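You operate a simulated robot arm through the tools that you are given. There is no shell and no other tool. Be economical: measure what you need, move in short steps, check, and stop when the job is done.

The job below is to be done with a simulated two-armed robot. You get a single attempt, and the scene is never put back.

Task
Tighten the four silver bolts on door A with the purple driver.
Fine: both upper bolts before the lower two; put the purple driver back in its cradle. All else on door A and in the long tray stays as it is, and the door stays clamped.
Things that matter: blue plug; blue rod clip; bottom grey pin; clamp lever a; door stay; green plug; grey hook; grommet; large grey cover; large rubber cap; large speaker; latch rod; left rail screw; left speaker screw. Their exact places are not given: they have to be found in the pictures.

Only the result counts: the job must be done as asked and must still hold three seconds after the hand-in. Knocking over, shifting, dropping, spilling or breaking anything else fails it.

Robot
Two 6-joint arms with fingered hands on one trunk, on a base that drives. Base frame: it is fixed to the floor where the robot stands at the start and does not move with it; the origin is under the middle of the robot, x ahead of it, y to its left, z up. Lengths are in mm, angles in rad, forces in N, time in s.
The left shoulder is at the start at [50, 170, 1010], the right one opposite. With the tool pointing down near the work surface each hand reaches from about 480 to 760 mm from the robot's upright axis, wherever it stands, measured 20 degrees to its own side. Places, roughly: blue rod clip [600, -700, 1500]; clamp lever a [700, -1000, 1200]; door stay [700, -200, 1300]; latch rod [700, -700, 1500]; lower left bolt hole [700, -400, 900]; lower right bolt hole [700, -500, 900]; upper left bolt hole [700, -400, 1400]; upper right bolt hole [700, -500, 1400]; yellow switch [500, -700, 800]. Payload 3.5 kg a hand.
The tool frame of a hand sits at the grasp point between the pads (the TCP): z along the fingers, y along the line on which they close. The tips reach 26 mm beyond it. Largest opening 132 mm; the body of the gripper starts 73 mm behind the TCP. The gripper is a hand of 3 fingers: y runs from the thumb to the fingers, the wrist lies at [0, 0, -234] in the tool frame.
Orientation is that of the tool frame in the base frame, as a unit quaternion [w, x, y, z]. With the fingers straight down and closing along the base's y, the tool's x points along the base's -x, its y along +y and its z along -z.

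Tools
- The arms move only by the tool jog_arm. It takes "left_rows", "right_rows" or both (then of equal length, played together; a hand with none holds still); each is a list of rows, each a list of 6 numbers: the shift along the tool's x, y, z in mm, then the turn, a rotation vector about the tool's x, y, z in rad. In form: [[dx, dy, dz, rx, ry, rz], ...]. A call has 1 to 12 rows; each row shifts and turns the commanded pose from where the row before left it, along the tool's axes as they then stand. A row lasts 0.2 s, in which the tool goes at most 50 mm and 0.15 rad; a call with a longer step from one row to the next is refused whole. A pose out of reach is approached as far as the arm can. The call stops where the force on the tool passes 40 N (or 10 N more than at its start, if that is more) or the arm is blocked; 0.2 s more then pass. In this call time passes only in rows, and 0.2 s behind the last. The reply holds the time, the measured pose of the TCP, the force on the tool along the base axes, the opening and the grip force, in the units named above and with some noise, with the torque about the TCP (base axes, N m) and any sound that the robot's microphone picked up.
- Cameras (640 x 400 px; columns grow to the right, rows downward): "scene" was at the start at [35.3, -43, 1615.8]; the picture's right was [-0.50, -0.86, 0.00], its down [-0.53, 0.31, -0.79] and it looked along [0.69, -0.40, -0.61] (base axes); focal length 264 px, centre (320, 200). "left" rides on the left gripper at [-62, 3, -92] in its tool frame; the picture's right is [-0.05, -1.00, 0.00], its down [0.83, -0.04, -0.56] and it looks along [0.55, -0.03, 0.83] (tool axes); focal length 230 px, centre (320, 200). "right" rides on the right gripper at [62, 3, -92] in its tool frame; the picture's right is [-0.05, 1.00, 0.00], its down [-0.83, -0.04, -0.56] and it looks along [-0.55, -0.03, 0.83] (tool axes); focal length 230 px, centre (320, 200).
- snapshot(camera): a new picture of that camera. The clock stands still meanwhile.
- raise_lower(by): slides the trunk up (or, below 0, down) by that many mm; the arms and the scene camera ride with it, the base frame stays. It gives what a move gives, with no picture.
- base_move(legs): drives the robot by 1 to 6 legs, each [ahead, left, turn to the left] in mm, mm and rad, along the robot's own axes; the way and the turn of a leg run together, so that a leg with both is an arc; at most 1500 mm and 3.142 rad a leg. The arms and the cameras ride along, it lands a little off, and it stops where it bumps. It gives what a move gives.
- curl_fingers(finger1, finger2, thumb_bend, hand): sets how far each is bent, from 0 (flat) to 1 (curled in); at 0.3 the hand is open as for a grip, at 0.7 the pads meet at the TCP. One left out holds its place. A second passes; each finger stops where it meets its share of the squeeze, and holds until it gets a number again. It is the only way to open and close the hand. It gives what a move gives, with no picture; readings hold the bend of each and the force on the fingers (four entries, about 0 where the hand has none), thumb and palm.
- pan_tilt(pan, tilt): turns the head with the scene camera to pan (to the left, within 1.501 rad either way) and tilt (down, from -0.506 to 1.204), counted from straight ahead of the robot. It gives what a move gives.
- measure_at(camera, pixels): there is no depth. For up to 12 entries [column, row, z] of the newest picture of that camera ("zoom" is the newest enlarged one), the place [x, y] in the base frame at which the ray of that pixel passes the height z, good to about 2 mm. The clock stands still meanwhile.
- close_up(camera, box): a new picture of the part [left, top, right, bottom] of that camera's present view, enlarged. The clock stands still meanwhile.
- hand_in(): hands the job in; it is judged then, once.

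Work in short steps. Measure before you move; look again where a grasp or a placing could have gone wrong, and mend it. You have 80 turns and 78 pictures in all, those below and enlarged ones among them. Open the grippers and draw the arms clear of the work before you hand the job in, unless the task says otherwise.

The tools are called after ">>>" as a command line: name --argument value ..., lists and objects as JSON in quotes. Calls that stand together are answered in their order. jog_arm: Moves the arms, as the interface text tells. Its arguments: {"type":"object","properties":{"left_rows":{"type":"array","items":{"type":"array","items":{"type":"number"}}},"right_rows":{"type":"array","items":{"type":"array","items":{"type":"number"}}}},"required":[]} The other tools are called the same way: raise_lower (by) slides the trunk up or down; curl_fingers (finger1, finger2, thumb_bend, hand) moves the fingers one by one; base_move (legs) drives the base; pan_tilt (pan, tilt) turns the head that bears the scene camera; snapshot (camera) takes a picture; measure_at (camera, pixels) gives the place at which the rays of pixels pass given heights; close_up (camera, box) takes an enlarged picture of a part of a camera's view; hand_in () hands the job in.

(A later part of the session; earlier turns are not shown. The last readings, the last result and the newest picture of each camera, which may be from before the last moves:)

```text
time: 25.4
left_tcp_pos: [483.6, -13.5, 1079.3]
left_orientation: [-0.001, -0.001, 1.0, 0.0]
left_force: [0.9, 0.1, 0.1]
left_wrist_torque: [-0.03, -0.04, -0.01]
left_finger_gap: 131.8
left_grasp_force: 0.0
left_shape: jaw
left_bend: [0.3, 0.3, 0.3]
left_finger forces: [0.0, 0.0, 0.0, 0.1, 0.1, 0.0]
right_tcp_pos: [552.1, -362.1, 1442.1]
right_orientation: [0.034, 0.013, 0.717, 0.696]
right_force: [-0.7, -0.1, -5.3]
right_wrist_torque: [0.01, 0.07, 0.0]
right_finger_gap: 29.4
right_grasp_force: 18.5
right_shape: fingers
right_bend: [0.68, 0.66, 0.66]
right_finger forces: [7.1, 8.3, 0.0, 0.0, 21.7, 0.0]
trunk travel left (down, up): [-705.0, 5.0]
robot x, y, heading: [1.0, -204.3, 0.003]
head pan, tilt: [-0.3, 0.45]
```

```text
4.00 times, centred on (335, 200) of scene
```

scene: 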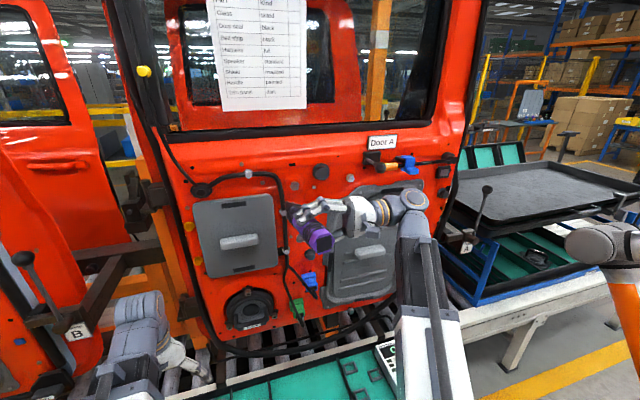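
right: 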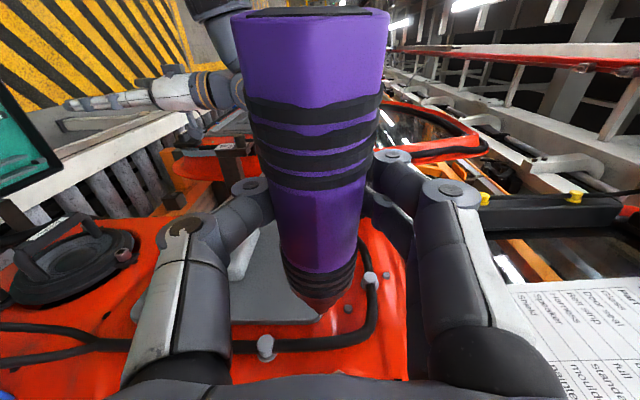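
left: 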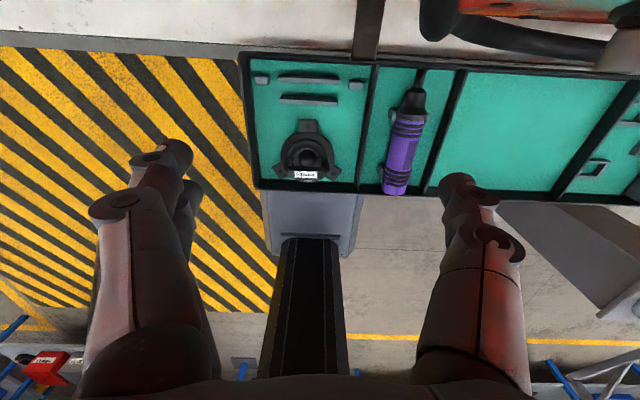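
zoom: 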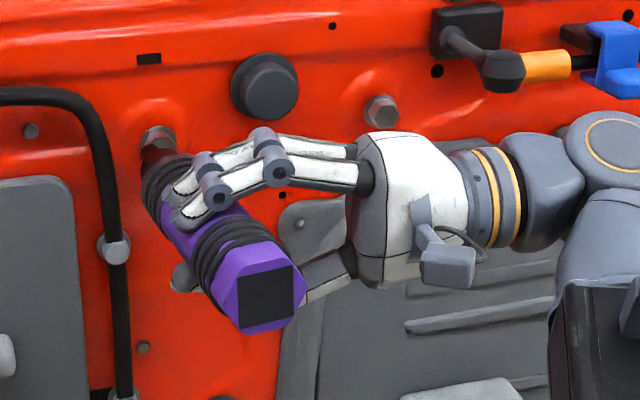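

The upper-left bolt lies right ahead of the tip; triangulating both views puts its face at ≈(685,-356,1442), the tip at (665,-360,1441). I shift 3.5 mm to +y, advance 12 mm and look again.

>>> jog_arm --right_rows '[[0, 0, 3.5, 0, 0, 0], [-6, -0.2, 0.4, 0, 0, 0], [-6, -0.2, 0.4, 0, 0, 0], [0, 0, 0, 0, 0, 0]]'

>>> close_up --camera "right" --box '[270, 280, 370, 350]'

>>> close_up --camera "scene" --box '[270, 150, 350, 200]'

```text
time: 26.4
left_tcp_pos: [483.4, -12.8, 1078.1]
left_orientation: [0.001, 0.0, 1.0, 0.0]
left_force: [0.2, 0.2, 0.2]
left_wrist_torque: [-0.02, -0.01, -0.04]
left_finger_gap: 132.0
left_grasp_force: 0.0
left_shape: jaw
left_bend: [0.3, 0.3, 0.3]
left_finger forces: [0.0, 0.0, 0.0, 0.0, 0.1, 0.1]
right_tcp_pos: [564.3, -358.5, 1440.3]
right_orientation: [0.034, 0.013, 0.718, 0.695]
right_force: [-0.1, -1.1, 0.7]
right_wrist_torque: [0.26, 0.08, 0.01]
right_finger_gap: 0.0
right_grasp_force: 3.8
right_shape: fingers
right_bend: [0.72, 0.72, 0.74]
right_finger forces: [1.6, 0.0, 0.0, 0.0, 7.1, 0.0]
trunk travel left (down, up): [-705.0, 5.0]
robot x, y, heading: [-0.1, -202.1, -0.002]
head pan, tilt: [-0.3, 0.45]
```

```text
5.71 times, centred on (320, 315) of right
```

zoom: 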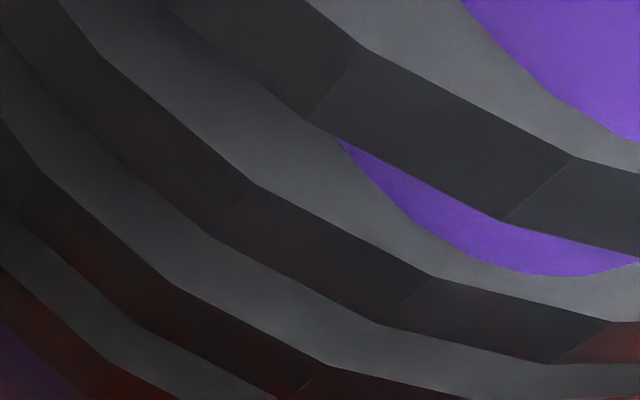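

```text
8.00 times, centred on (310, 175) of scene
```

zoom: 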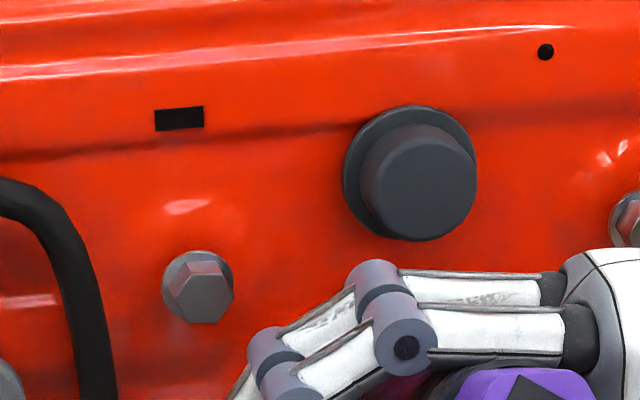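

The gap reads 0: the driver is slipping out of the grip. The clock is stopped, so I look at the whole views.

>>> snapshot --camera "right"

>>> close_up --camera "scene" --box '[255, 150, 415, 250]'

```text
42 pictures are left
```

right: 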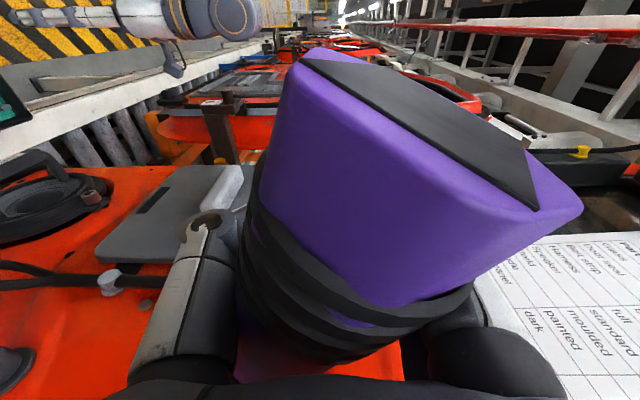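

```text
4.00 times, centred on (335, 200) of scene
```

zoom: 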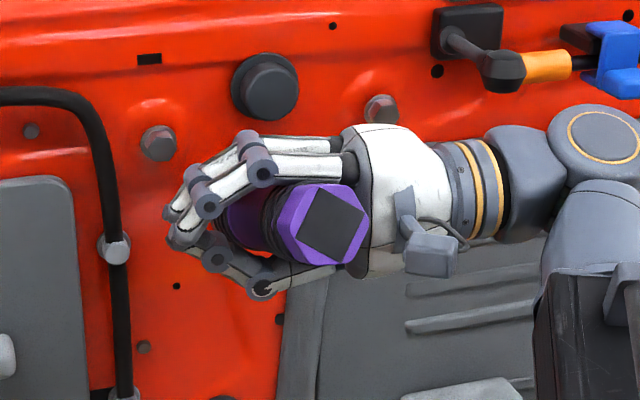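

The driver has slid into the hand, caged between fingers, thumb and palm. I curl all fingers further to wrap it against the palm before it can fall.

>>> curl_fingers --hand "right" --finger1 1.0 --finger2 1.0 --thumb_bend 1.0

>>> close_up --camera "scene" --box '[255, 150, 415, 250]'

>>> snapshot --camera "right"

```text
time: 27.4
left_tcp_pos: [482.9, -14.4, 1079.2]
left_orientation: [0.0, -0.001, 1.0, 0.0]
left_force: [0.1, -0.5, 0.8]
left_wrist_torque: [0.01, 0.04, -0.01]
left_finger_gap: 132.1
left_grasp_force: 0.1
left_shape: jaw
left_bend: [0.3, 0.3, 0.3]
left_finger forces: [0.0, 0.1, 0.1, 0.0, 0.1, 0.1]
right_tcp_pos: [564.5, -358.1, 1440.6]
right_orientation: [0.034, 0.013, 0.717, 0.696]
right_force: [0.1, 0.0, 0.1]
right_wrist_torque: [0.31, 0.07, 0.02]
right_finger_gap: 5.2
right_grasp_force: 4.4
right_shape: fingers
right_bend: [0.89, 0.88, 0.92]
right_finger forces: [1.8, 0.0, 0.0, 0.0, 7.4, 0.0]
trunk travel left (down, up): [-705.0, 5.0]
robot x, y, heading: [-2.3, -201.8, -0.002]
head pan, tilt: [-0.3, 0.45]
```

```text
4.00 times, centred on (335, 200) of scene
```

zoom: 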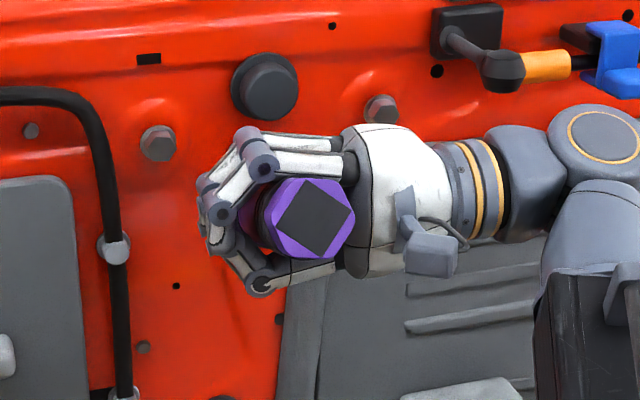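

```text
39 pictures are left
```

right: 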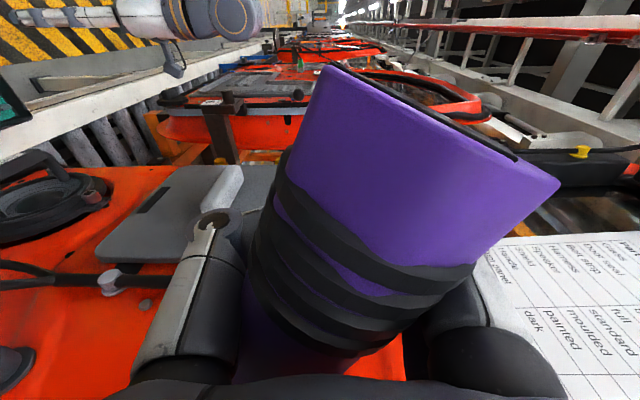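

The driver is caged, resting on the thumb (7 N). I back away gently from the door and begin rolling the hand palm-up so the handle settles into the palm.

>>> jog_arm --right_rows '[[12, 0.3, -0.8, 0, 0, 0], [15, 0.4, -1, 0, 0, 0], [15, 0.4, -1, 0, 0, 0], [15, 0.4, -1, 0, 0, 0], [15, 0.4, -1, 0, 0, 0], [8, 0.2, -0.5, 0, 0, 0], [0, 0, 0, -0.06, 0, 0], [0, 0, 0, -0.08, 0, 0], [0, 0, 0, -0.08, 0, 0], [0, 0, 0, -0.08, 0, 0], [0, 0, 0, -0.06, 0, 0], [0, 0, 0, 0, 0, 0]]'

>>> close_up --camera "scene" --box '[255, 140, 455, 265]'

```text
time: 30.0
left_tcp_pos: [483.8, -13.5, 1078.9]
left_orientation: [0.0, -0.001, 1.0, -0.001]
left_force: [0.5, -0.6, -1.2]
left_wrist_torque: [-0.03, 0.02, -0.02]
left_finger_gap: 131.9
left_grasp_force: 0.1
left_shape: jaw
left_bend: [0.3, 0.3, 0.3]
left_finger forces: [0.0, 0.0, 0.0, 0.1, 0.1, 0.0]
right_tcp_pos: [484.6, -357.8, 1440.7]
right_orientation: [0.036, 0.006, 0.581, 0.813]
right_force: [-0.1, -0.3, 0.4]
right_wrist_torque: [0.3, 0.12, -0.02]
right_finger_gap: 5.1
right_grasp_force: 4.8
right_shape: fingers
right_bend: [0.89, 0.88, 0.92]
right_finger forces: [1.9, 0.0, 0.1, 0.0, 7.2, 0.0]
trunk travel left (down, up): [-705.0, 5.0]
robot x, y, heading: [4.0, -199.2, 0.003]
head pan, tilt: [-0.3, 0.45]
```

```text
3.20 times, centred on (355, 202) of scene
```

zoom: 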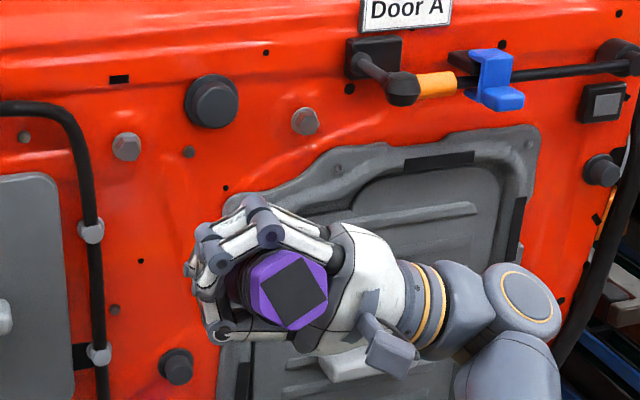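

The cage holds while rolling. I continue the roll towards palm-up.

>>> jog_arm --right_rows '[[0, 0, 0, -0.1, 0, 0], [0, 0, 0, -0.1, 0, 0], [0, 0, 0, -0.1, 0, 0], [0, 0, 0, -0.1, 0, 0], [0, 0, 0, -0.1, 0, 0], [0, 0, 0, -0.1, 0, 0], [0, 0, 0, -0.1, 0, 0], [0, 0, 0, -0.1, 0, 0], [0, 0, 0, -0.1, 0, 0], [0, 0, 0, -0.1, 0, 0], [0, 0, 0, -0.1, 0, 0], [0, 0, 0, -0.1, 0, 0]]'

>>> close_up --camera "scene" --box '[215, 120, 415, 245]'

>>> snapshot --camera "right"

```text
time: 32.6
left_tcp_pos: [483.4, -14.9, 1077.8]
left_orientation: [0.001, -0.001, 1.0, 0.0]
left_force: [-0.3, -0.5, 0.2]
left_wrist_torque: [-0.01, 0.01, 0.01]
left_finger_gap: 132.0
left_grasp_force: 0.0
left_shape: jaw
left_bend: [0.3, 0.3, 0.3]
left_finger forces: [0.1, 0.0, 0.1, 0.0, 0.0, 0.0]
right_tcp_pos: [483.8, -355.4, 1441.1]
right_orientation: [0.036, -0.01, 0.141, 0.989]
right_force: [0.0, 0.1, 1.0]
right_wrist_torque: [0.06, 0.15, 0.02]
right_finger_gap: 5.2
right_grasp_force: 4.4
right_shape: fingers
right_bend: [0.89, 0.89, 0.92]
right_finger forces: [0.9, 0.0, 0.0, 0.0, 4.1, 3.6]
right hand out of reach, approached as far as the arm can: row 11, 12
trunk travel left (down, up): [-705.0, 5.0]
robot x, y, heading: [-0.4, -204.0, 0.002]
head pan, tilt: [-0.3, 0.45]
```

```text
3.20 times, centred on (315, 182) of scene
```

zoom: 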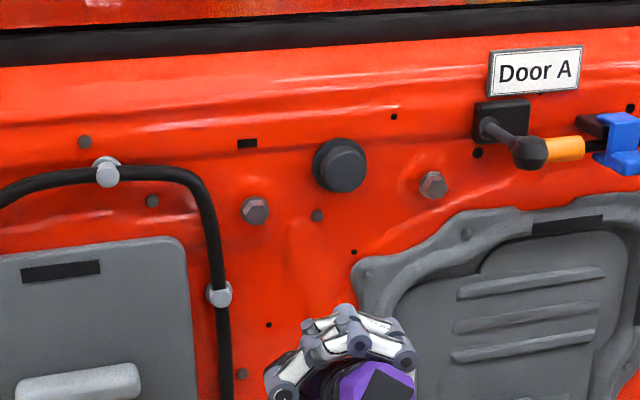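

```text
36 pictures are left
```

right: 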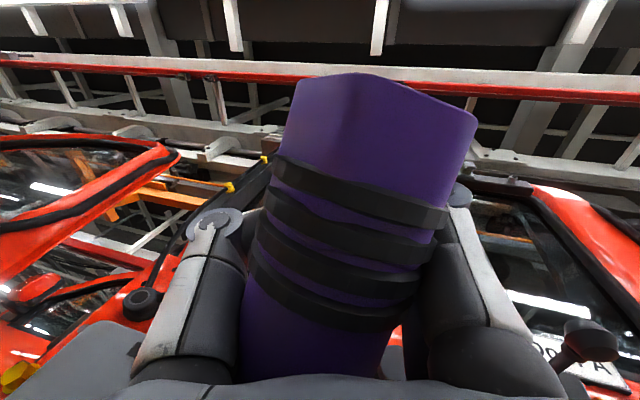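

The driver now rests on the palm (palm 3.6 N, thumb 4.1 N). My earlier pinch sat below the handle's equator, which squeezed it palmward; a palm wrap should be firmer, so I ease the thumb and curl the fingers over first.

>>> curl_fingers --hand "right" --finger1 0.8 --finger2 0.8 --thumb_bend 0.6

>>> snapshot --camera "right"

```text
time: 33.6
left_tcp_pos: [484.1, -14.8, 1079.6]
left_orientation: [0.0, -0.001, 1.0, 0.001]
left_force: [0.7, -0.2, -0.2]
left_wrist_torque: [0.0, 0.0, 0.0]
left_finger_gap: 132.2
left_grasp_force: 0.2
left_shape: jaw
left_bend: [0.3, 0.3, 0.3]
left_finger forces: [0.1, 0.1, 0.1, 0.0, 0.0, 0.2]
right_tcp_pos: [484.0, -356.5, 1440.5]
right_orientation: [0.035, -0.011, 0.141, 0.989]
right_force: [-0.4, -0.6, -0.3]
right_wrist_torque: [0.08, 0.14, -0.02]
right_finger_gap: 0.0
right_grasp_force: 11.2
right_shape: fingers
right_bend: [0.78, 0.78, 0.77]
right_finger forces: [7.9, 0.0, 0.0, 0.0, 10.5, 4.4]
trunk travel left (down, up): [-705.0, 5.0]
robot x, y, heading: [-0.6, -204.6, 0.001]
head pan, tilt: [-0.3, 0.45]
```

```text
35 pictures are left
```

right: 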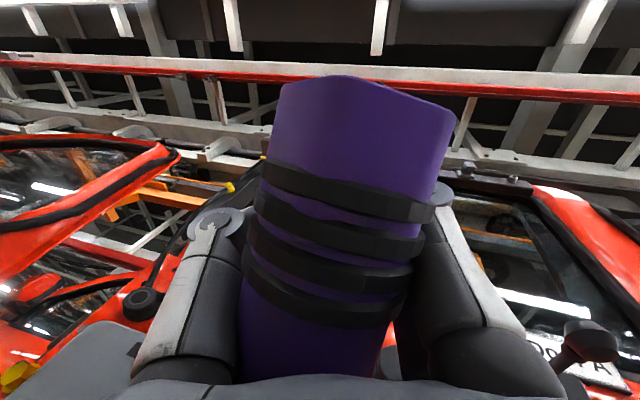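

Thumb and fingers interlock each other. With the handle lying on the palm, I open all a bit, then close the two fingers first.

>>> curl_fingers --hand "right" --finger1 0.55 --finger2 0.55 --thumb_bend 0.5

>>> snapshot --camera "right"

>>> pan_tilt --pan -0.3 --tilt 0.55

>>> close_up --camera "scene" --box '[240, 120, 440, 245]'

```text
time: 34.6
left_tcp_pos: [483.8, -14.9, 1077.5]
left_orientation: [0.0, -0.001, 1.0, 0.001]
left_force: [-0.3, 0.4, 0.6]
left_wrist_torque: [-0.02, -0.02, 0.03]
left_finger_gap: 131.7
left_grasp_force: 0.1
left_shape: jaw
left_bend: [0.3, 0.3, 0.3]
left_finger forces: [0.0, 0.0, 0.1, 0.0, 0.0, 0.0]
right_tcp_pos: [484.8, -355.8, 1440.9]
right_orientation: [0.036, -0.011, 0.141, 0.989]
right_force: [-0.7, -0.5, -0.7]
right_wrist_torque: [0.0, -0.05, 0.01]
right_finger_gap: 58.7
right_grasp_force: 0.0
right_shape: fingers
right_bend: [0.55, 0.55, 0.5]
right_finger forces: [0.1, 0.0, 0.0, 0.1, 0.1, 0.0]
trunk travel left (down, up): [-705.0, 5.0]
robot x, y, heading: [4.4, -203.1, 0.007]
head pan, tilt: [-0.3, 0.45]
```

```text
34 pictures are left
```

right: 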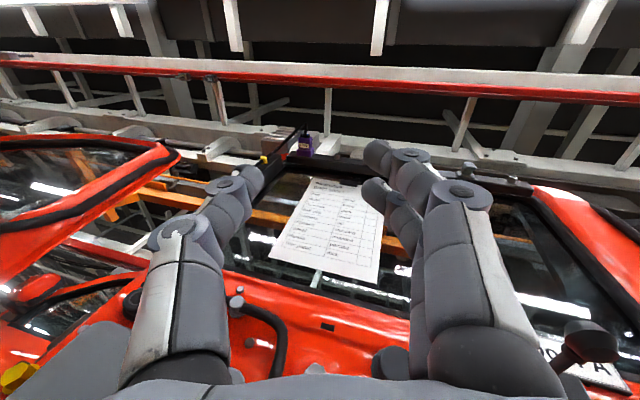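

```text
time: 35.2
left_tcp_pos: [482.7, -14.4, 1078.5]
left_orientation: [0.0, -0.001, 1.0, 0.0]
left_force: [-0.6, 0.4, -0.1]
left_wrist_torque: [0.0, 0.0, -0.01]
left_finger_gap: 131.8
left_grasp_force: 0.0
left_shape: jaw
left_bend: [0.3, 0.3, 0.3]
left_finger forces: [0.1, 0.0, 0.0, 0.1, 0.1, 0.0]
right_tcp_pos: [483.4, -356.9, 1439.8]
right_orientation: [0.036, -0.011, 0.142, 0.989]
right_force: [1.2, -0.2, 0.3]
right_wrist_torque: [0.0, 0.0, -0.02]
right_finger_gap: 58.9
right_grasp_force: 0.0
right_shape: fingers
right_bend: [0.55, 0.55, 0.5]
right_finger forces: [0.0, 0.0, 0.0, 0.1, 0.0, 0.0]
trunk travel left (down, up): [-705.0, 5.0]
robot x, y, heading: [4.1, -201.7, -0.002]
head pan, tilt: [-0.3, 0.55]
```

```text
3.20 times, centred on (340, 182) of scene
```

zoom: 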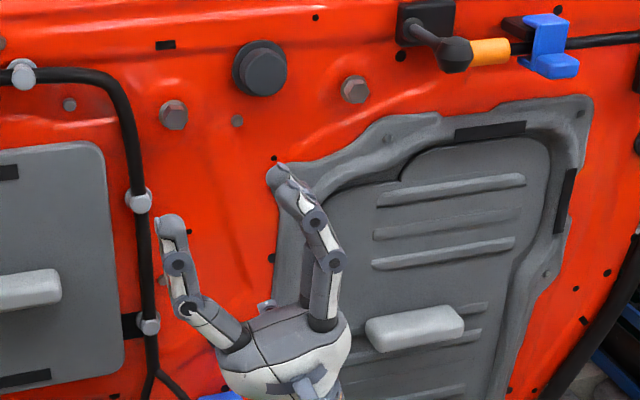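

The driver is gone from the hand: it fell out. I look for it below.

>>> pan_tilt --pan -0.3 --tilt 1.1

>>> snapshot --camera "scene"

```text
time: 36.2
left_tcp_pos: [483.2, -13.9, 1078.9]
left_orientation: [0.0, 0.0, 1.0, -0.001]
left_force: [-0.1, -0.1, -0.3]
left_wrist_torque: [0.03, 0.01, -0.01]
left_finger_gap: 132.0
left_grasp_force: 0.1
left_shape: jaw
left_bend: [0.3, 0.3, 0.3]
left_finger forces: [0.0, 0.0, 0.1, 0.0, 0.0, 0.0]
right_tcp_pos: [483.5, -356.7, 1440.6]
right_orientation: [0.036, -0.011, 0.141, 0.989]
right_force: [0.3, -0.1, 0.7]
right_wrist_torque: [-0.01, -0.01, -0.01]
right_finger_gap: 58.9
right_grasp_force: 0.0
right_shape: fingers
right_bend: [0.55, 0.55, 0.5]
right_finger forces: [0.0, 0.0, 0.0, 0.0, 0.0, 0.0]
trunk travel left (down, up): [-705.0, 5.0]
robot x, y, heading: [0.4, -200.9, 0.007]
head pan, tilt: [-0.3, 1.1]
```

```text
32 pictures are left
```

scene: 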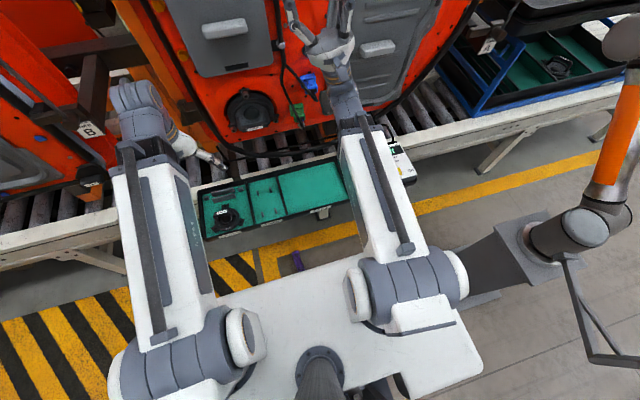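

The driver lies on the floor at about (298,260) in the scene view, near the base. I zoom in and measure its place.

>>> close_up --camera "scene" --box '[250, 210, 350, 290]'

>>> measure_at --camera "scene" --pixels '[[298, 250, 20], [298, 270, 20], [260, 290, 20], [343, 290, 20], [230, 236, 690], [345, 200, 690]]'

```text
5.00 times, centred on (300, 250) of scene
```

zoom: 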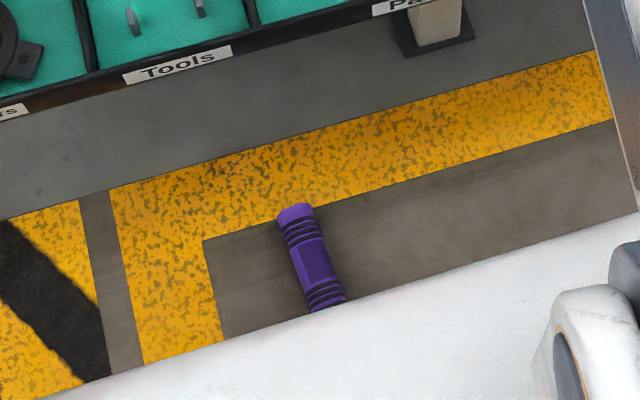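

```text
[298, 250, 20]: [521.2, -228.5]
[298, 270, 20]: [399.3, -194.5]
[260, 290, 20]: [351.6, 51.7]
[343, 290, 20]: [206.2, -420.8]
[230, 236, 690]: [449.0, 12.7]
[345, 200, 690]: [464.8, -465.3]
```

The driver lies on the floor, butt at about (510,-222), tip toward the robot. I back the robot straight away 300 mm, and roll the right hand back to fingers-down.

>>> base_move --legs '[[-300, 0, 0]]'

>>> jog_arm --right_rows '[[0, 0, 0, 0.15, 0.035, 0.015], [0, 0, 0, 0.15, 0.035, 0.015], [0, 0, 0, 0.15, 0, 0], [0, 0, 0, 0.15, 0, 0], [0, 0, 0, 0.15, 0, 0], [0, 0, 0, 0.15, 0, 0], [0, 0, 0, 0.15, 0, 0], [0, 0, 0, 0.15, 0, 0], [0, 0, 0, 0.15, 0, 0], [0, 0, 0, 0.15, 0, 0], [0, 0, 0, 0.07, 0, 0], [0, 0, 0, 0, 0, 0]]'

>>> snapshot --camera "scene"

```text
time: 38.3
left_tcp_pos: [177.0, -13.8, 1078.1]
left_orientation: [0.0, -0.002, 1.0, 0.0]
left_force: [-0.6, 0.1, 1.2]
left_wrist_torque: [-0.01, 0.01, 0.01]
left_finger_gap: 131.8
left_grasp_force: 0.0
left_shape: jaw
left_bend: [0.3, 0.3, 0.3]
left_finger forces: [0.0, 0.0, 0.0, 0.0, 0.0, 0.0]
right_tcp_pos: [177.0, -355.8, 1440.1]
right_orientation: [0.034, -0.011, 0.141, 0.989]
right_force: [0.4, 0.4, 0.6]
right_wrist_torque: [0.02, 0.0, 0.0]
right_finger_gap: 58.8
right_grasp_force: 0.1
right_shape: fingers
right_bend: [0.55, 0.55, 0.5]
right_finger forces: [0.0, 0.1, 0.0, 0.1, 0.0, 0.0]
trunk travel left (down, up): [-705.0, 5.0]
robot x, y, heading: [-302.7, -199.6, 0.007]
head pan, tilt: [-0.3, 1.1]
```

```text
refused: row 1 steps farther than a row can; nothing moved
```

```text
30 pictures are left
```

scene: 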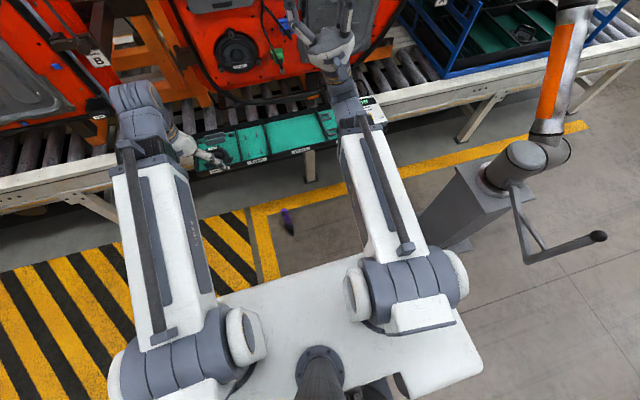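

The driver is now fully visible near (287,222). I zoom to measure it, and roll the hand back in legal steps.

>>> close_up --camera "scene" --box '[247, 197, 327, 247]'

>>> jog_arm --right_rows '[[0, 0, 0, 0.13, 0.035, 0.015], [0, 0, 0, 0.13, 0.035, 0.015], [0, 0, 0, 0.14, 0, 0], [0, 0, 0, 0.14, 0, 0], [0, 0, 0, 0.14, 0, 0], [0, 0, 0, 0.14, 0, 0], [0, 0, 0, 0.14, 0, 0], [0, 0, 0, 0.14, 0, 0], [0, 0, 0, 0.14, 0, 0], [0, 0, 0, 0.14, 0, 0], [0, 0, 0, 0.14, 0, 0], [0, -40, 0, 0, 0, 0]]'

```text
8.00 times, centred on (287, 222) of scene
```

zoom: 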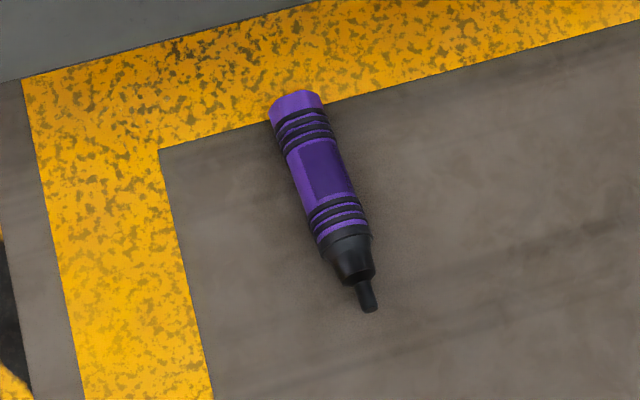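

```text
time: 40.9
left_tcp_pos: [177.7, -13.8, 1079.5]
left_orientation: [0.0, -0.003, 1.0, -0.001]
left_force: [1.0, 0.0, 0.0]
left_wrist_torque: [0.0, 0.01, -0.01]
left_finger_gap: 132.0
left_grasp_force: 0.1
left_shape: jaw
left_bend: [0.3, 0.3, 0.3]
left_finger forces: [0.0, 0.0, 0.0, 0.0, 0.0, 0.0]
right_tcp_pos: [193.2, -339.9, 1400.3]
right_orientation: [0.037, -0.021, 0.785, 0.618]
right_force: [-0.4, 0.1, -0.8]
right_wrist_torque: [-0.01, 0.0, -0.01]
right_finger_gap: 58.9
right_grasp_force: 0.0
right_shape: fingers
right_bend: [0.55, 0.55, 0.5]
right_finger forces: [0.0, 0.0, 0.0, 0.1, 0.2, 0.0]
right hand out of reach, approached as far as the arm can: row 11, 12
trunk travel left (down, up): [-705.0, 5.0]
robot x, y, heading: [-305.2, -204.7, 0.006]
head pan, tilt: [-0.3, 1.1]
```

I measure the driver's points on the floor, and bring the hand down while rolling the rest (tool y is roughly up).

>>> measure_at --camera "zoom" --pixels '[[297, 100, 22], [322, 172, 22], [345, 238, 22], [369, 308, 15]]'

>>> jog_arm --right_rows '[[0, -50, 0, 0, 0, 0], [0, -50, 0, 0, 0, 0], [0, -50, 0, 0, 0, 0], [0, -50, 0, 0, 0, 0], [0, 0, 0, 0.13, 0, 0], [0, 0, 0, 0.13, 0, 0], [0, 0, 0, 0.13, 0, 0], [0, 0, 0, 0.13, 0, 0], [0, 0, 0, 0.13, 0, 0], [0, 0, 0, 0.13, 0, 0], [0, 0, 0, 0.13, 0, 0], [0, 0, 0, 0.13, 0, 0]]'

```text
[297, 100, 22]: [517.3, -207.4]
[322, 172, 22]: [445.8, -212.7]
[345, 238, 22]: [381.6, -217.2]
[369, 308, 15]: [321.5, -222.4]
```

```text
time: 43.5
left_tcp_pos: [176.7, -13.4, 1079.1]
left_orientation: [0.0, -0.003, 1.0, -0.001]
left_force: [0.6, 0.1, -0.4]
left_wrist_torque: [0.0, 0.0, 0.02]
left_finger_gap: 131.9
left_grasp_force: 0.1
left_shape: jaw
left_bend: [0.3, 0.3, 0.3]
left_finger forces: [0.0, 0.1, 0.0, 0.1, 0.0, 0.0]
right_tcp_pos: [213.7, -377.5, 1205.8]
right_orientation: [0.042, -0.002, 0.988, 0.146]
right_force: [0.9, -0.1, -0.2]
right_wrist_torque: [-0.02, 0.0, -0.03]
right_finger_gap: 59.2
right_grasp_force: 0.0
right_shape: fingers
right_bend: [0.55, 0.55, 0.5]
right_finger forces: [0.1, 0.0, 0.0, 0.1, 0.1, 0.1]
right hand out of reach, approached as far as the arm can: row 1, 2
trunk travel left (down, up): [-705.0, 5.0]
robot x, y, heading: [-305.2, -203.0, 0.004]
head pan, tilt: [-0.3, 1.1]
```

Driver axis on the floor: butt (517,-207), tip (321,-222), grasp point (446,-213). I finish levelling the hand, lower it, and test yaw range since the tip must be reversed later.

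>>> jog_arm --right_rows '[[0, 0, 0, 0.1, 0.04, 0], [0, 0, 0, 0.1, 0.045, 0], [0, 0, 0, 0.095, 0, 0], [0, 0, 50, 0, 0, 0], [0, 0, 50, 0, 0, 0], [0, 0, 50, 0, 0, 0], [0, 0, 0, 0, 0, 0.14], [0, 0, 0, 0, 0, 0.14], [0, 0, 0, 0, 0, 0.14], [0, 0, 0, 0, 0, 0.14], [0, 0, 0, 0, 0, 0.14], [0, 0, 0, 0, 0, 0.14]]'

>>> jog_arm --right_rows '[[0, 0, 0, 0, 0, 0.14], [0, 0, 0, 0, 0, 0.14], [0, 0, 0, 0, 0, 0.14], [0, 0, 0, 0, 0, 0.14], [0, 0, 0, 0, 0, 0.14], [0, 0, 0, 0, 0, 0.14], [0, 0, 0, 0, 0, 0.14], [0, 0, 0, 0, 0, 0.14], [0, 0, 0, 0, 0, 0.14], [0, 0, 0, 0, 0, 0.14], [0, 0, 0, 0, 0, 0.14], [0, 0, 0, 0, 0, 0.14]]'

```text
time: 46.1
left_tcp_pos: [177.0, -14.0, 1078.9]
left_orientation: [0.0, -0.003, 1.0, 0.0]
left_force: [-0.1, -0.1, 0.2]
left_wrist_torque: [-0.01, 0.0, 0.0]
left_finger_gap: 132.0
left_grasp_force: 0.1
left_shape: jaw
left_bend: [0.3, 0.3, 0.3]
left_finger forces: [0.0, 0.1, 0.0, 0.0, 0.0, 0.1]
right_tcp_pos: [212.8, -378.9, 1055.6]
right_orientation: [0.0, 0.405, 0.914, 0.0]
right_force: [0.1, -0.7, 0.0]
right_wrist_torque: [0.03, 0.0, -0.01]
right_finger_gap: 59.2
right_grasp_force: 0.0
right_shape: fingers
right_bend: [0.55, 0.55, 0.5]
right_finger forces: [0.1, 0.0, 0.1, 0.1, 0.1, 0.0]
trunk travel left (down, up): [-705.0, 5.0]
robot x, y, heading: [-306.4, -203.3, 0.004]
head pan, tilt: [-0.3, 1.1]
```

```text
time: 48.7
left_tcp_pos: [177.1, -13.8, 1079.2]
left_orientation: [-0.001, -0.003, 1.0, 0.0]
left_force: [1.1, 0.3, -0.1]
left_wrist_torque: [-0.01, 0.0, -0.01]
left_finger_gap: 131.9
left_grasp_force: 0.0
left_shape: jaw
left_bend: [0.3, 0.3, 0.3]
left_finger forces: [0.0, 0.0, 0.0, 0.1, 0.0, 0.1]
right_tcp_pos: [213.1, -378.8, 1055.5]
right_orientation: [0.001, 0.951, 0.308, 0.0]
right_force: [-0.6, -0.2, 0.2]
right_wrist_torque: [-0.03, 0.0, -0.01]
right_finger_gap: 59.2
right_grasp_force: 0.0
right_shape: fingers
right_bend: [0.55, 0.55, 0.5]
right_finger forces: [0.0, 0.0, 0.0, 0.0, 0.1, 0.0]
trunk travel left (down, up): [-705.0, 5.0]
robot x, y, heading: [-304.5, -204.5, 0.007]
head pan, tilt: [-0.3, 1.1]
```

Yaw is free. I finish the yaw to match the driver (tool x toward (0.997,0.077)), preshape the fingers, and lower the trunk in two stages.

>>> jog_arm --right_rows '[[0, 0, 0, 0, 0, 0.14], [0, 0, 0, 0, 0, 0.14], [0, 0, 0, 0, 0, 0.14], [0, 0, 0, 0, 0, 0.13], [0, 0, 0, 0, 0, 0]]'

>>> curl_fingers --hand "right" --finger1 0.43 --finger2 0.43 --thumb_bend 0.43

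>>> raise_lower --by -350

>>> raise_lower --by -340

>>> snapshot --camera "scene"

```text
time: 49.9
left_tcp_pos: [177.7, -14.3, 1078.8]
left_orientation: [0.0, -0.003, 1.0, 0.001]
left_force: [-0.7, -0.3, 1.0]
left_wrist_torque: [0.0, 0.01, -0.02]
left_finger_gap: 131.9
left_grasp_force: 0.1
left_shape: jaw
left_bend: [0.3, 0.3, 0.3]
left_finger forces: [0.1, 0.0, 0.0, 0.0, 0.0, 0.0]
right_tcp_pos: [215.1, -377.8, 1055.8]
right_orientation: [0.0, 0.999, 0.038, 0.0]
right_force: [0.3, 0.3, 0.0]
right_wrist_torque: [-0.02, 0.01, 0.0]
right_finger_gap: 59.2
right_grasp_force: 0.3
right_shape: fingers
right_bend: [0.55, 0.55, 0.5]
right_finger forces: [0.0, 0.1, 0.0, 0.0, 0.0, 0.0]
trunk travel left (down, up): [-705.0, 5.0]
robot x, y, heading: [-303.8, -202.3, 0.004]
head pan, tilt: [-0.3, 1.1]
```

```text
time: 50.9
left_tcp_pos: [176.5, -14.7, 1079.4]
left_orientation: [0.0, -0.003, 1.0, 0.0]
left_force: [-1.3, 0.1, -0.1]
left_wrist_torque: [-0.01, 0.04, 0.01]
left_finger_gap: 132.1
left_grasp_force: 0.2
left_shape: jaw
left_bend: [0.3, 0.3, 0.3]
left_finger forces: [0.0, 0.0, 0.0, 0.0, 0.0, 0.1]
right_tcp_pos: [213.9, -378.2, 1055.6]
right_orientation: [0.0, 0.999, 0.04, 0.0]
right_force: [0.2, -0.1, -0.3]
right_wrist_torque: [0.03, 0.0, -0.02]
right_finger_gap: 90.8
right_grasp_force: 0.1
right_shape: fingers
right_bend: [0.43, 0.43, 0.43]
right_finger forces: [0.1, 0.0, 0.1, 0.0, 0.0, 0.1]
trunk travel left (down, up): [-705.0, 5.0]
robot x, y, heading: [-305.7, -201.7, 0.004]
head pan, tilt: [-0.3, 1.1]
```

```text
time: 54.3
left_tcp_pos: [177.9, -14.2, 729.0]
left_orientation: [0.0, -0.003, 1.0, 0.001]
left_force: [-0.4, -0.3, 0.3]
left_wrist_torque: [0.0, -0.04, 0.03]
left_finger_gap: 131.9
left_grasp_force: 0.0
left_shape: jaw
left_bend: [0.3, 0.3, 0.3]
left_finger forces: [0.0, 0.1, 0.1, 0.1, 0.0, 0.0]
right_tcp_pos: [214.1, -379.1, 706.3]
right_orientation: [0.0, 0.999, 0.04, 0.0]
right_force: [-0.3, 0.9, -0.5]
right_wrist_torque: [-0.01, 0.0, -0.02]
right_finger_gap: 90.7
right_grasp_force: 0.0
right_shape: fingers
right_bend: [0.43, 0.43, 0.43]
right_finger forces: [0.1, 0.0, 0.1, 0.0, 0.0, 0.0]
trunk travel left (down, up): [-355.0, 355.0]
robot x, y, heading: [-307.3, -204.5, 0.005]
head pan, tilt: [-0.3, 1.1]
```

```text
time: 57.6
left_tcp_pos: [176.8, -14.6, 389.8]
left_orientation: [-0.001, -0.002, 1.0, 0.0]
left_force: [-0.3, -0.2, 1.4]
left_wrist_torque: [-0.01, -0.03, 0.0]
left_finger_gap: 131.8
left_grasp_force: 0.1
left_shape: jaw
left_bend: [0.3, 0.3, 0.3]
left_finger forces: [0.0, 0.0, 0.0, 0.0, 0.0, 0.0]
right_tcp_pos: [214.1, -378.9, 366.5]
right_orientation: [0.0, 0.999, 0.04, 0.0]
right_force: [-0.1, 0.4, -0.1]
right_wrist_torque: [-0.01, 0.0, 0.01]
right_finger_gap: 91.1
right_grasp_force: 0.0
right_shape: fingers
right_bend: [0.43, 0.43, 0.43]
right_finger forces: [0.0, 0.0, 0.0, 0.1, 0.0, 0.1]
trunk travel left (down, up): [-15.0, 695.0]
robot x, y, heading: [-305.5, -201.8, 0.008]
head pan, tilt: [-0.3, 1.1]
```

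```text
28 pictures are left
```

scene: 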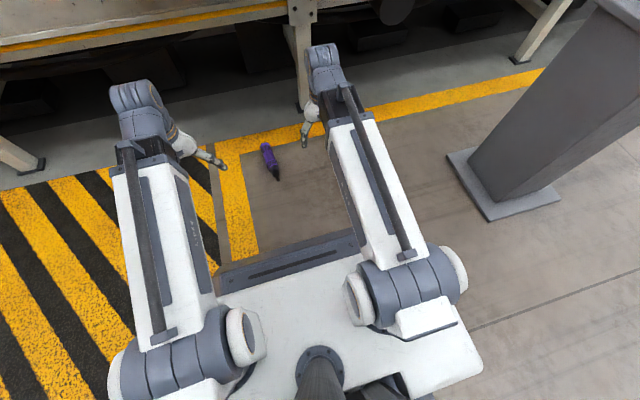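

The driver is clearly visible. I zoom to refine its position and lower the hand to z≈150 before moving in.

>>> close_up --camera "scene" --box '[230, 137, 310, 187]'

>>> jog_arm --right_rows '[[0, 0, 40, 0, 0, 0], [0, 0, 40, 0, 0, 0], [0, 0, 40, 0, 0, 0], [0, 0, 40, 0, 0, 0], [0, 0, 40, 0, 0, 0], [0, 0, 0, 0, 0, 0]]'

>>> base_move --legs '[[140, 0, 0]]'

```text
8.00 times, centred on (270, 162) of scene
```

zoom: 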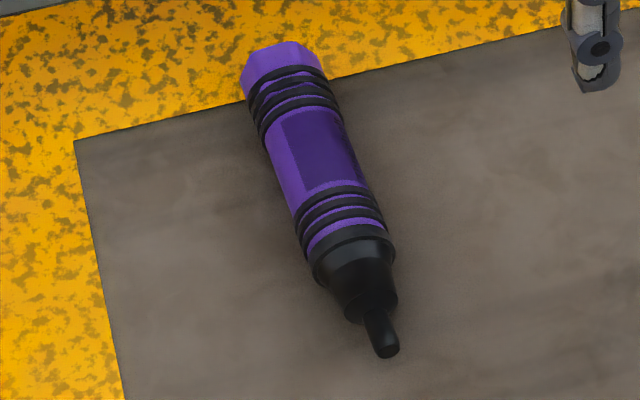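

```text
time: 59.0
left_tcp_pos: [177.6, -13.7, 389.8]
left_orientation: [0.0, -0.002, 1.0, 0.0]
left_force: [-0.1, -0.5, -0.5]
left_wrist_torque: [0.02, 0.0, -0.01]
left_finger_gap: 132.1
left_grasp_force: 0.1
left_shape: jaw
left_bend: [0.3, 0.3, 0.3]
left_finger forces: [0.0, 0.1, 0.0, 0.1, 0.0, 0.0]
right_tcp_pos: [213.2, -379.6, 164.5]
right_orientation: [-0.001, 0.999, 0.04, 0.0]
right_force: [0.5, -0.7, -0.5]
right_wrist_torque: [-0.03, 0.02, 0.01]
right_finger_gap: 90.8
right_grasp_force: 0.0
right_shape: fingers
right_bend: [0.43, 0.43, 0.43]
right_finger forces: [0.1, 0.0, 0.0, 0.1, 0.0, 0.1]
trunk travel left (down, up): [-15.0, 695.0]
robot x, y, heading: [-306.4, -205.7, 0.007]
head pan, tilt: [-0.3, 1.1]
```

```text
time: 60.3
left_tcp_pos: [315.3, -12.3, 389.9]
left_orientation: [0.0, -0.004, 1.0, 0.0]
left_force: [0.0, -0.1, 0.9]
left_wrist_torque: [0.01, 0.02, -0.01]
left_finger_gap: 131.7
left_grasp_force: 0.1
left_shape: jaw
left_bend: [0.3, 0.3, 0.3]
left_finger forces: [0.1, 0.1, 0.0, 0.0, 0.0, 0.0]
right_tcp_pos: [354.0, -376.1, 165.3]
right_orientation: [0.0, 0.999, 0.04, -0.001]
right_force: [-0.2, -0.3, 0.1]
right_wrist_torque: [0.03, 0.02, -0.02]
right_finger_gap: 90.6
right_grasp_force: 0.0
right_shape: fingers
right_bend: [0.43, 0.43, 0.43]
right_finger forces: [0.1, 0.0, 0.0, 0.0, 0.0, 0.0]
trunk travel left (down, up): [-15.0, 695.0]
robot x, y, heading: [-166.7, -200.6, 0.007]
head pan, tilt: [-0.3, 1.1]
```

I measure the driver on that last enlarged picture.

>>> measure_at --camera "zoom" --pixels '[[282, 75, 25], [318, 155, 25], [352, 250, 25], [386, 348, 20]]'

```text
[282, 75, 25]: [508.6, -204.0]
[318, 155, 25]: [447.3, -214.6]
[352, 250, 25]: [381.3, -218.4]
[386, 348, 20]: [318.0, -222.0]
```

Grasp point (446,-213). I move over it at z≈165, lower to 80 and check with the right camera.

>>> jog_arm --right_rows '[[21, -31, 0, 0, 0, 0], [21, -31, 0, 0, 0, 0], [21, -31, 0, 0, 0, 0], [21, -31, 0, 0, 0, 0], [21, -31, 0, 0, 0, 0], [0, 0, 40, 0, 0, 0], [0, 0, 40, 0, 0, 0], [0, 0, 0, 0, 0, 0]]'

>>> snapshot --camera "right"

```text
time: 62.1
left_tcp_pos: [316.0, -12.7, 388.6]
left_orientation: [0.0, -0.004, 1.0, 0.0]
left_force: [0.3, 0.1, 0.1]
left_wrist_torque: [0.0, 0.0, 0.01]
left_finger_gap: 131.9
left_grasp_force: 0.1
left_shape: jaw
left_bend: [0.3, 0.3, 0.3]
left_finger forces: [0.0, 0.0, 0.0, 0.1, 0.1, 0.0]
right_tcp_pos: [443.3, -215.6, 84.7]
right_orientation: [0.0, 0.999, 0.041, 0.0]
right_force: [0.5, 0.8, 0.4]
right_wrist_torque: [0.01, 0.03, -0.04]
right_finger_gap: 91.1
right_grasp_force: 0.0
right_shape: fingers
right_bend: [0.43, 0.43, 0.43]
right_finger forces: [0.0, 0.1, 0.0, 0.0, 0.0, 0.1]
trunk travel left (down, up): [-15.0, 695.0]
robot x, y, heading: [-165.9, -203.1, 0.007]
head pan, tilt: [-0.3, 1.1]
```

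```text
26 pictures are left
```

right: 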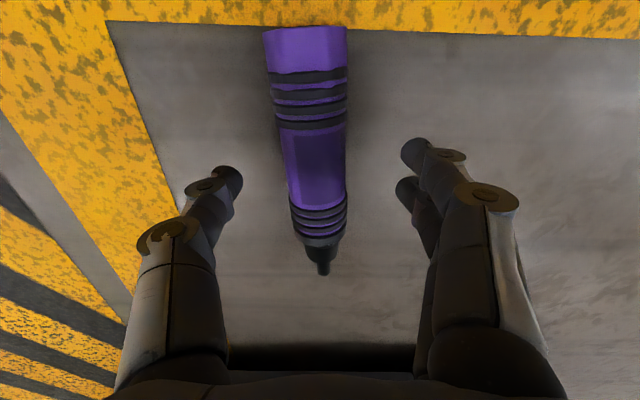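

Well aligned; the handle middle is ~5 mm toward the tip and 4 mm in -y of the TCP. I correct, descend to z≈28 and close.

>>> jog_arm --right_rows '[[-5, -4, 0, 0, 0, 0], [0, 0, 25, 0, 0, 0], [0, 0, 20, 0, 0, 0], [0, 0, 8, 0, 0, 0], [0, 0, 3.5, 0, 0, 0], [0, 0, 0, 0, 0, 0]]'

>>> curl_fingers --hand "right" --finger1 0.7 --finger2 0.7 --thumb_bend 0.7

>>> snapshot --camera "right"

```text
time: 63.5
left_tcp_pos: [316.2, -13.2, 389.3]
left_orientation: [0.0, -0.003, 1.0, 0.001]
left_force: [0.0, 0.4, -0.1]
left_wrist_torque: [0.02, 0.01, -0.02]
left_finger_gap: 131.8
left_grasp_force: 0.1
left_shape: jaw
left_bend: [0.3, 0.3, 0.3]
left_finger forces: [0.1, 0.0, 0.0, 0.0, 0.0, 0.0]
right_tcp_pos: [439.3, -209.9, 31.6]
right_orientation: [0.0, 0.999, 0.04, 0.0]
right_force: [-13.4, -1.4, 27.9]
right_wrist_torque: [-0.25, 0.36, -0.19]
right_finger_gap: 91.1
right_grasp_force: 13.6
right_shape: fingers
right_bend: [0.44, 0.44, 0.43]
right_finger forces: [8.0, 7.8, 0.1, 0.1, 11.8, 0.0]
trunk travel left (down, up): [-15.0, 695.0]
robot x, y, heading: [-162.2, -207.0, 0.006]
head pan, tilt: [-0.3, 1.1]
```

```text
time: 64.5
left_tcp_pos: [315.7, -12.2, 390.1]
left_orientation: [0.001, -0.004, 1.0, 0.0]
left_force: [-0.2, 0.5, -0.3]
left_wrist_torque: [0.03, 0.01, -0.01]
left_finger_gap: 132.1
left_grasp_force: 0.1
left_shape: jaw
left_bend: [0.3, 0.3, 0.3]
left_finger forces: [0.1, 0.1, 0.1, 0.1, 0.0, 0.1]
right_tcp_pos: [440.3, -210.2, 30.2]
right_orientation: [0.0, 0.999, 0.042, 0.003]
right_force: [16.2, -7.0, 26.3]
right_wrist_torque: [-1.33, -0.42, 0.57]
right_finger_gap: 35.0
right_grasp_force: 27.6
right_shape: fingers
right_bend: [0.62, 0.61, 0.65]
right_finger forces: [23.3, 18.5, 0.0, 0.0, 11.5, 0.0]
trunk travel left (down, up): [-15.0, 695.0]
robot x, y, heading: [-165.4, -204.2, 0.009]
head pan, tilt: [-0.3, 1.1]
```

```text
25 pictures are left
```

right: 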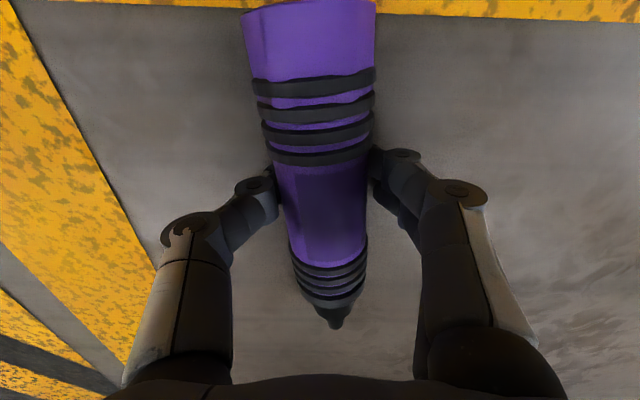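

Gripped with gap 35 mm, the tips pressing on the floor. I lift gently and check the grip.

>>> jog_arm --right_rows '[[0, 0, -5, 0, 0, 0], [0, 0, -10, 0, 0, 0], [0, 0, -15, 0, 0, 0], [0, 0, -15, 0, 0, 0], [0, 0, 0, 0, 0, 0]]'

>>> snapshot --camera "right"

```text
time: 65.7
left_tcp_pos: [316.0, -12.0, 388.7]
left_orientation: [0.0, -0.004, 1.0, 0.0]
left_force: [-0.1, -0.4, 1.0]
left_wrist_torque: [0.0, 0.02, 0.0]
left_finger_gap: 132.0
left_grasp_force: 0.1
left_shape: jaw
left_bend: [0.3, 0.3, 0.3]
left_finger forces: [0.0, 0.0, 0.0, 0.0, 0.1, 0.0]
right_tcp_pos: [440.1, -210.6, 74.2]
right_orientation: [0.0, 0.999, 0.04, -0.001]
right_force: [-0.2, -0.6, -6.1]
right_wrist_torque: [0.01, -0.05, 0.01]
right_finger_gap: 34.6
right_grasp_force: 12.4
right_shape: fingers
right_bend: [0.62, 0.64, 0.65]
right_finger forces: [7.7, 5.3, 0.1, 0.0, 13.1, 0.0]
trunk travel left (down, up): [-15.0, 695.0]
robot x, y, heading: [-161.3, -206.2, 0.01]
head pan, tilt: [-0.3, 1.1]
```

```text
24 pictures are left
```

right: 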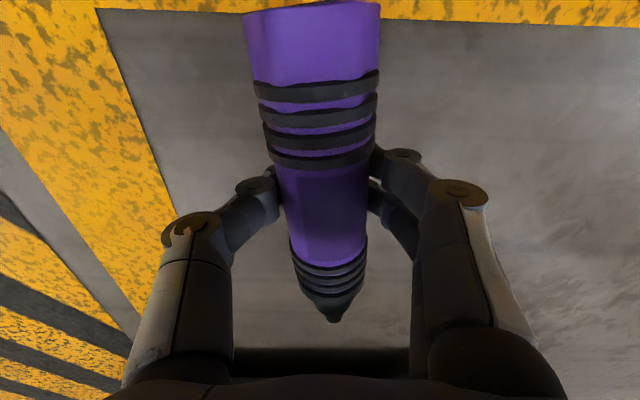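

Held, though the tips hook under the handle so squeezing pushes it palmward. Being just above the floor, I test a full wrap here: curl everything so the handle seats symmetrically in the palm.

>>> curl_fingers --hand "right" --finger1 1.0 --finger2 1.0 --thumb_bend 1.0

>>> snapshot --camera "right"

```text
time: 66.7
left_tcp_pos: [316.1, -12.6, 388.7]
left_orientation: [0.0, -0.003, 1.0, 0.0]
left_force: [-0.5, -0.2, -0.5]
left_wrist_torque: [0.01, -0.02, 0.01]
left_finger_gap: 132.0
left_grasp_force: 0.0
left_shape: jaw
left_bend: [0.3, 0.3, 0.3]
left_finger forces: [0.0, 0.0, 0.1, 0.0, 0.0, 0.1]
right_tcp_pos: [440.2, -210.3, 74.0]
right_orientation: [0.0, 0.999, 0.041, -0.001]
right_force: [-0.3, -0.4, -6.1]
right_wrist_torque: [0.1, -0.05, -0.02]
right_finger_gap: 32.4
right_grasp_force: 30.7
right_shape: fingers
right_bend: [0.6, 0.57, 0.86]
right_finger forces: [14.6, 15.6, 0.1, 0.0, 30.6, 0.1]
trunk travel left (down, up): [-15.0, 695.0]
robot x, y, heading: [-162.9, -199.0, 0.008]
head pan, tilt: [-0.3, 1.1]
```

```text
23 pictures are left
```

right: 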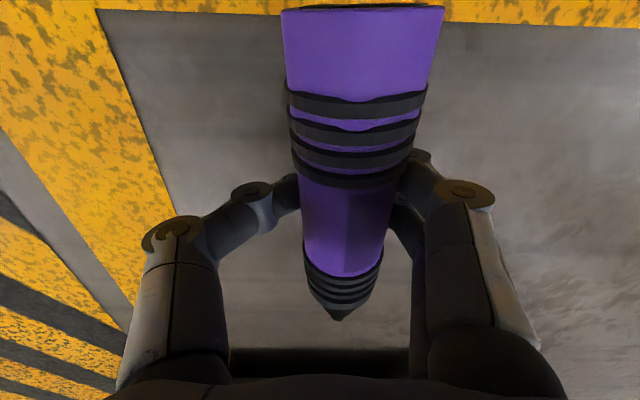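

A firm grip now: 30 N, thumb curled under, handle between. I back off 200 mm so nothing hits the conveyor, then raise the trunk and check the grip.

>>> base_move --legs '[[-200, 0, 0]]'

>>> raise_lower --by 690

>>> jog_arm --right_rows '[[0, 0, -40, 0, 0, -0.13], [0, 0, -40, 0, 0, -0.13], [0, 0, -40, 0, 0, -0.13], [0, 0, -40, 0, 0, -0.13], [0, 0, -40, 0, 0, -0.13], [0, 0, -40, 0, 0, -0.13], [0, 0, 0, 0, 0, -0.13], [0, 0, 0, 0, 0, -0.13], [0, 0, 0, 0, 0, -0.13], [0, 0, 0, 0, 0, -0.13], [0, 0, 0, 0, 0, -0.13], [0, 0, 0, 0, 0, -0.13]]'

>>> snapshot --camera "right"

```text
time: 68.3
left_tcp_pos: [114.3, -13.1, 389.4]
left_orientation: [0.0, -0.005, 1.0, 0.001]
left_force: [-0.1, 0.1, -1.5]
left_wrist_torque: [0.0, -0.03, 0.0]
left_finger_gap: 131.9
left_grasp_force: 0.1
left_shape: jaw
left_bend: [0.3, 0.3, 0.3]
left_finger forces: [0.1, 0.0, 0.0, 0.0, 0.0, 0.1]
right_tcp_pos: [237.7, -210.2, 72.9]
right_orientation: [0.0, 0.999, 0.041, -0.001]
right_force: [1.0, 0.2, -5.6]
right_wrist_torque: [0.09, -0.06, 0.03]
right_finger_gap: 32.4
right_grasp_force: 30.4
right_shape: fingers
right_bend: [0.6, 0.57, 0.86]
right_finger forces: [14.5, 15.7, 0.0, 0.1, 30.5, 0.0]
trunk travel left (down, up): [-15.0, 695.0]
robot x, y, heading: [-370.0, -204.9, 0.011]
head pan, tilt: [-0.3, 1.1]
```

```text
refused: 690 is not a number from -400 to 400
```

```text
time: 71.0
left_tcp_pos: [113.9, -12.9, 389.2]
left_orientation: [0.0, -0.004, 1.0, 0.001]
left_force: [-0.2, -0.5, 0.3]
left_wrist_torque: [-0.01, -0.04, 0.01]
left_finger_gap: 131.8
left_grasp_force: 0.0
left_shape: jaw
left_bend: [0.3, 0.3, 0.3]
left_finger forces: [0.0, 0.0, 0.0, 0.0, 0.1, 0.0]
right_tcp_pos: [237.1, -210.2, 313.6]
right_orientation: [-0.001, 0.679, 0.734, -0.001]
right_force: [-0.4, 0.0, -5.9]
right_wrist_torque: [0.03, 0.09, 0.02]
right_finger_gap: 32.2
right_grasp_force: 30.1
right_shape: fingers
right_bend: [0.6, 0.57, 0.86]
right_finger forces: [14.6, 15.8, 0.0, 0.0, 30.7, 0.0]
trunk travel left (down, up): [-15.0, 695.0]
robot x, y, heading: [-368.1, -203.6, 0.011]
head pan, tilt: [-0.3, 1.1]
```

```text
22 pictures are left
```

right: 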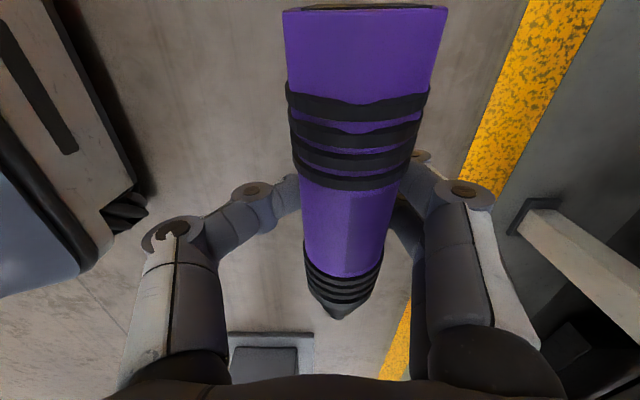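

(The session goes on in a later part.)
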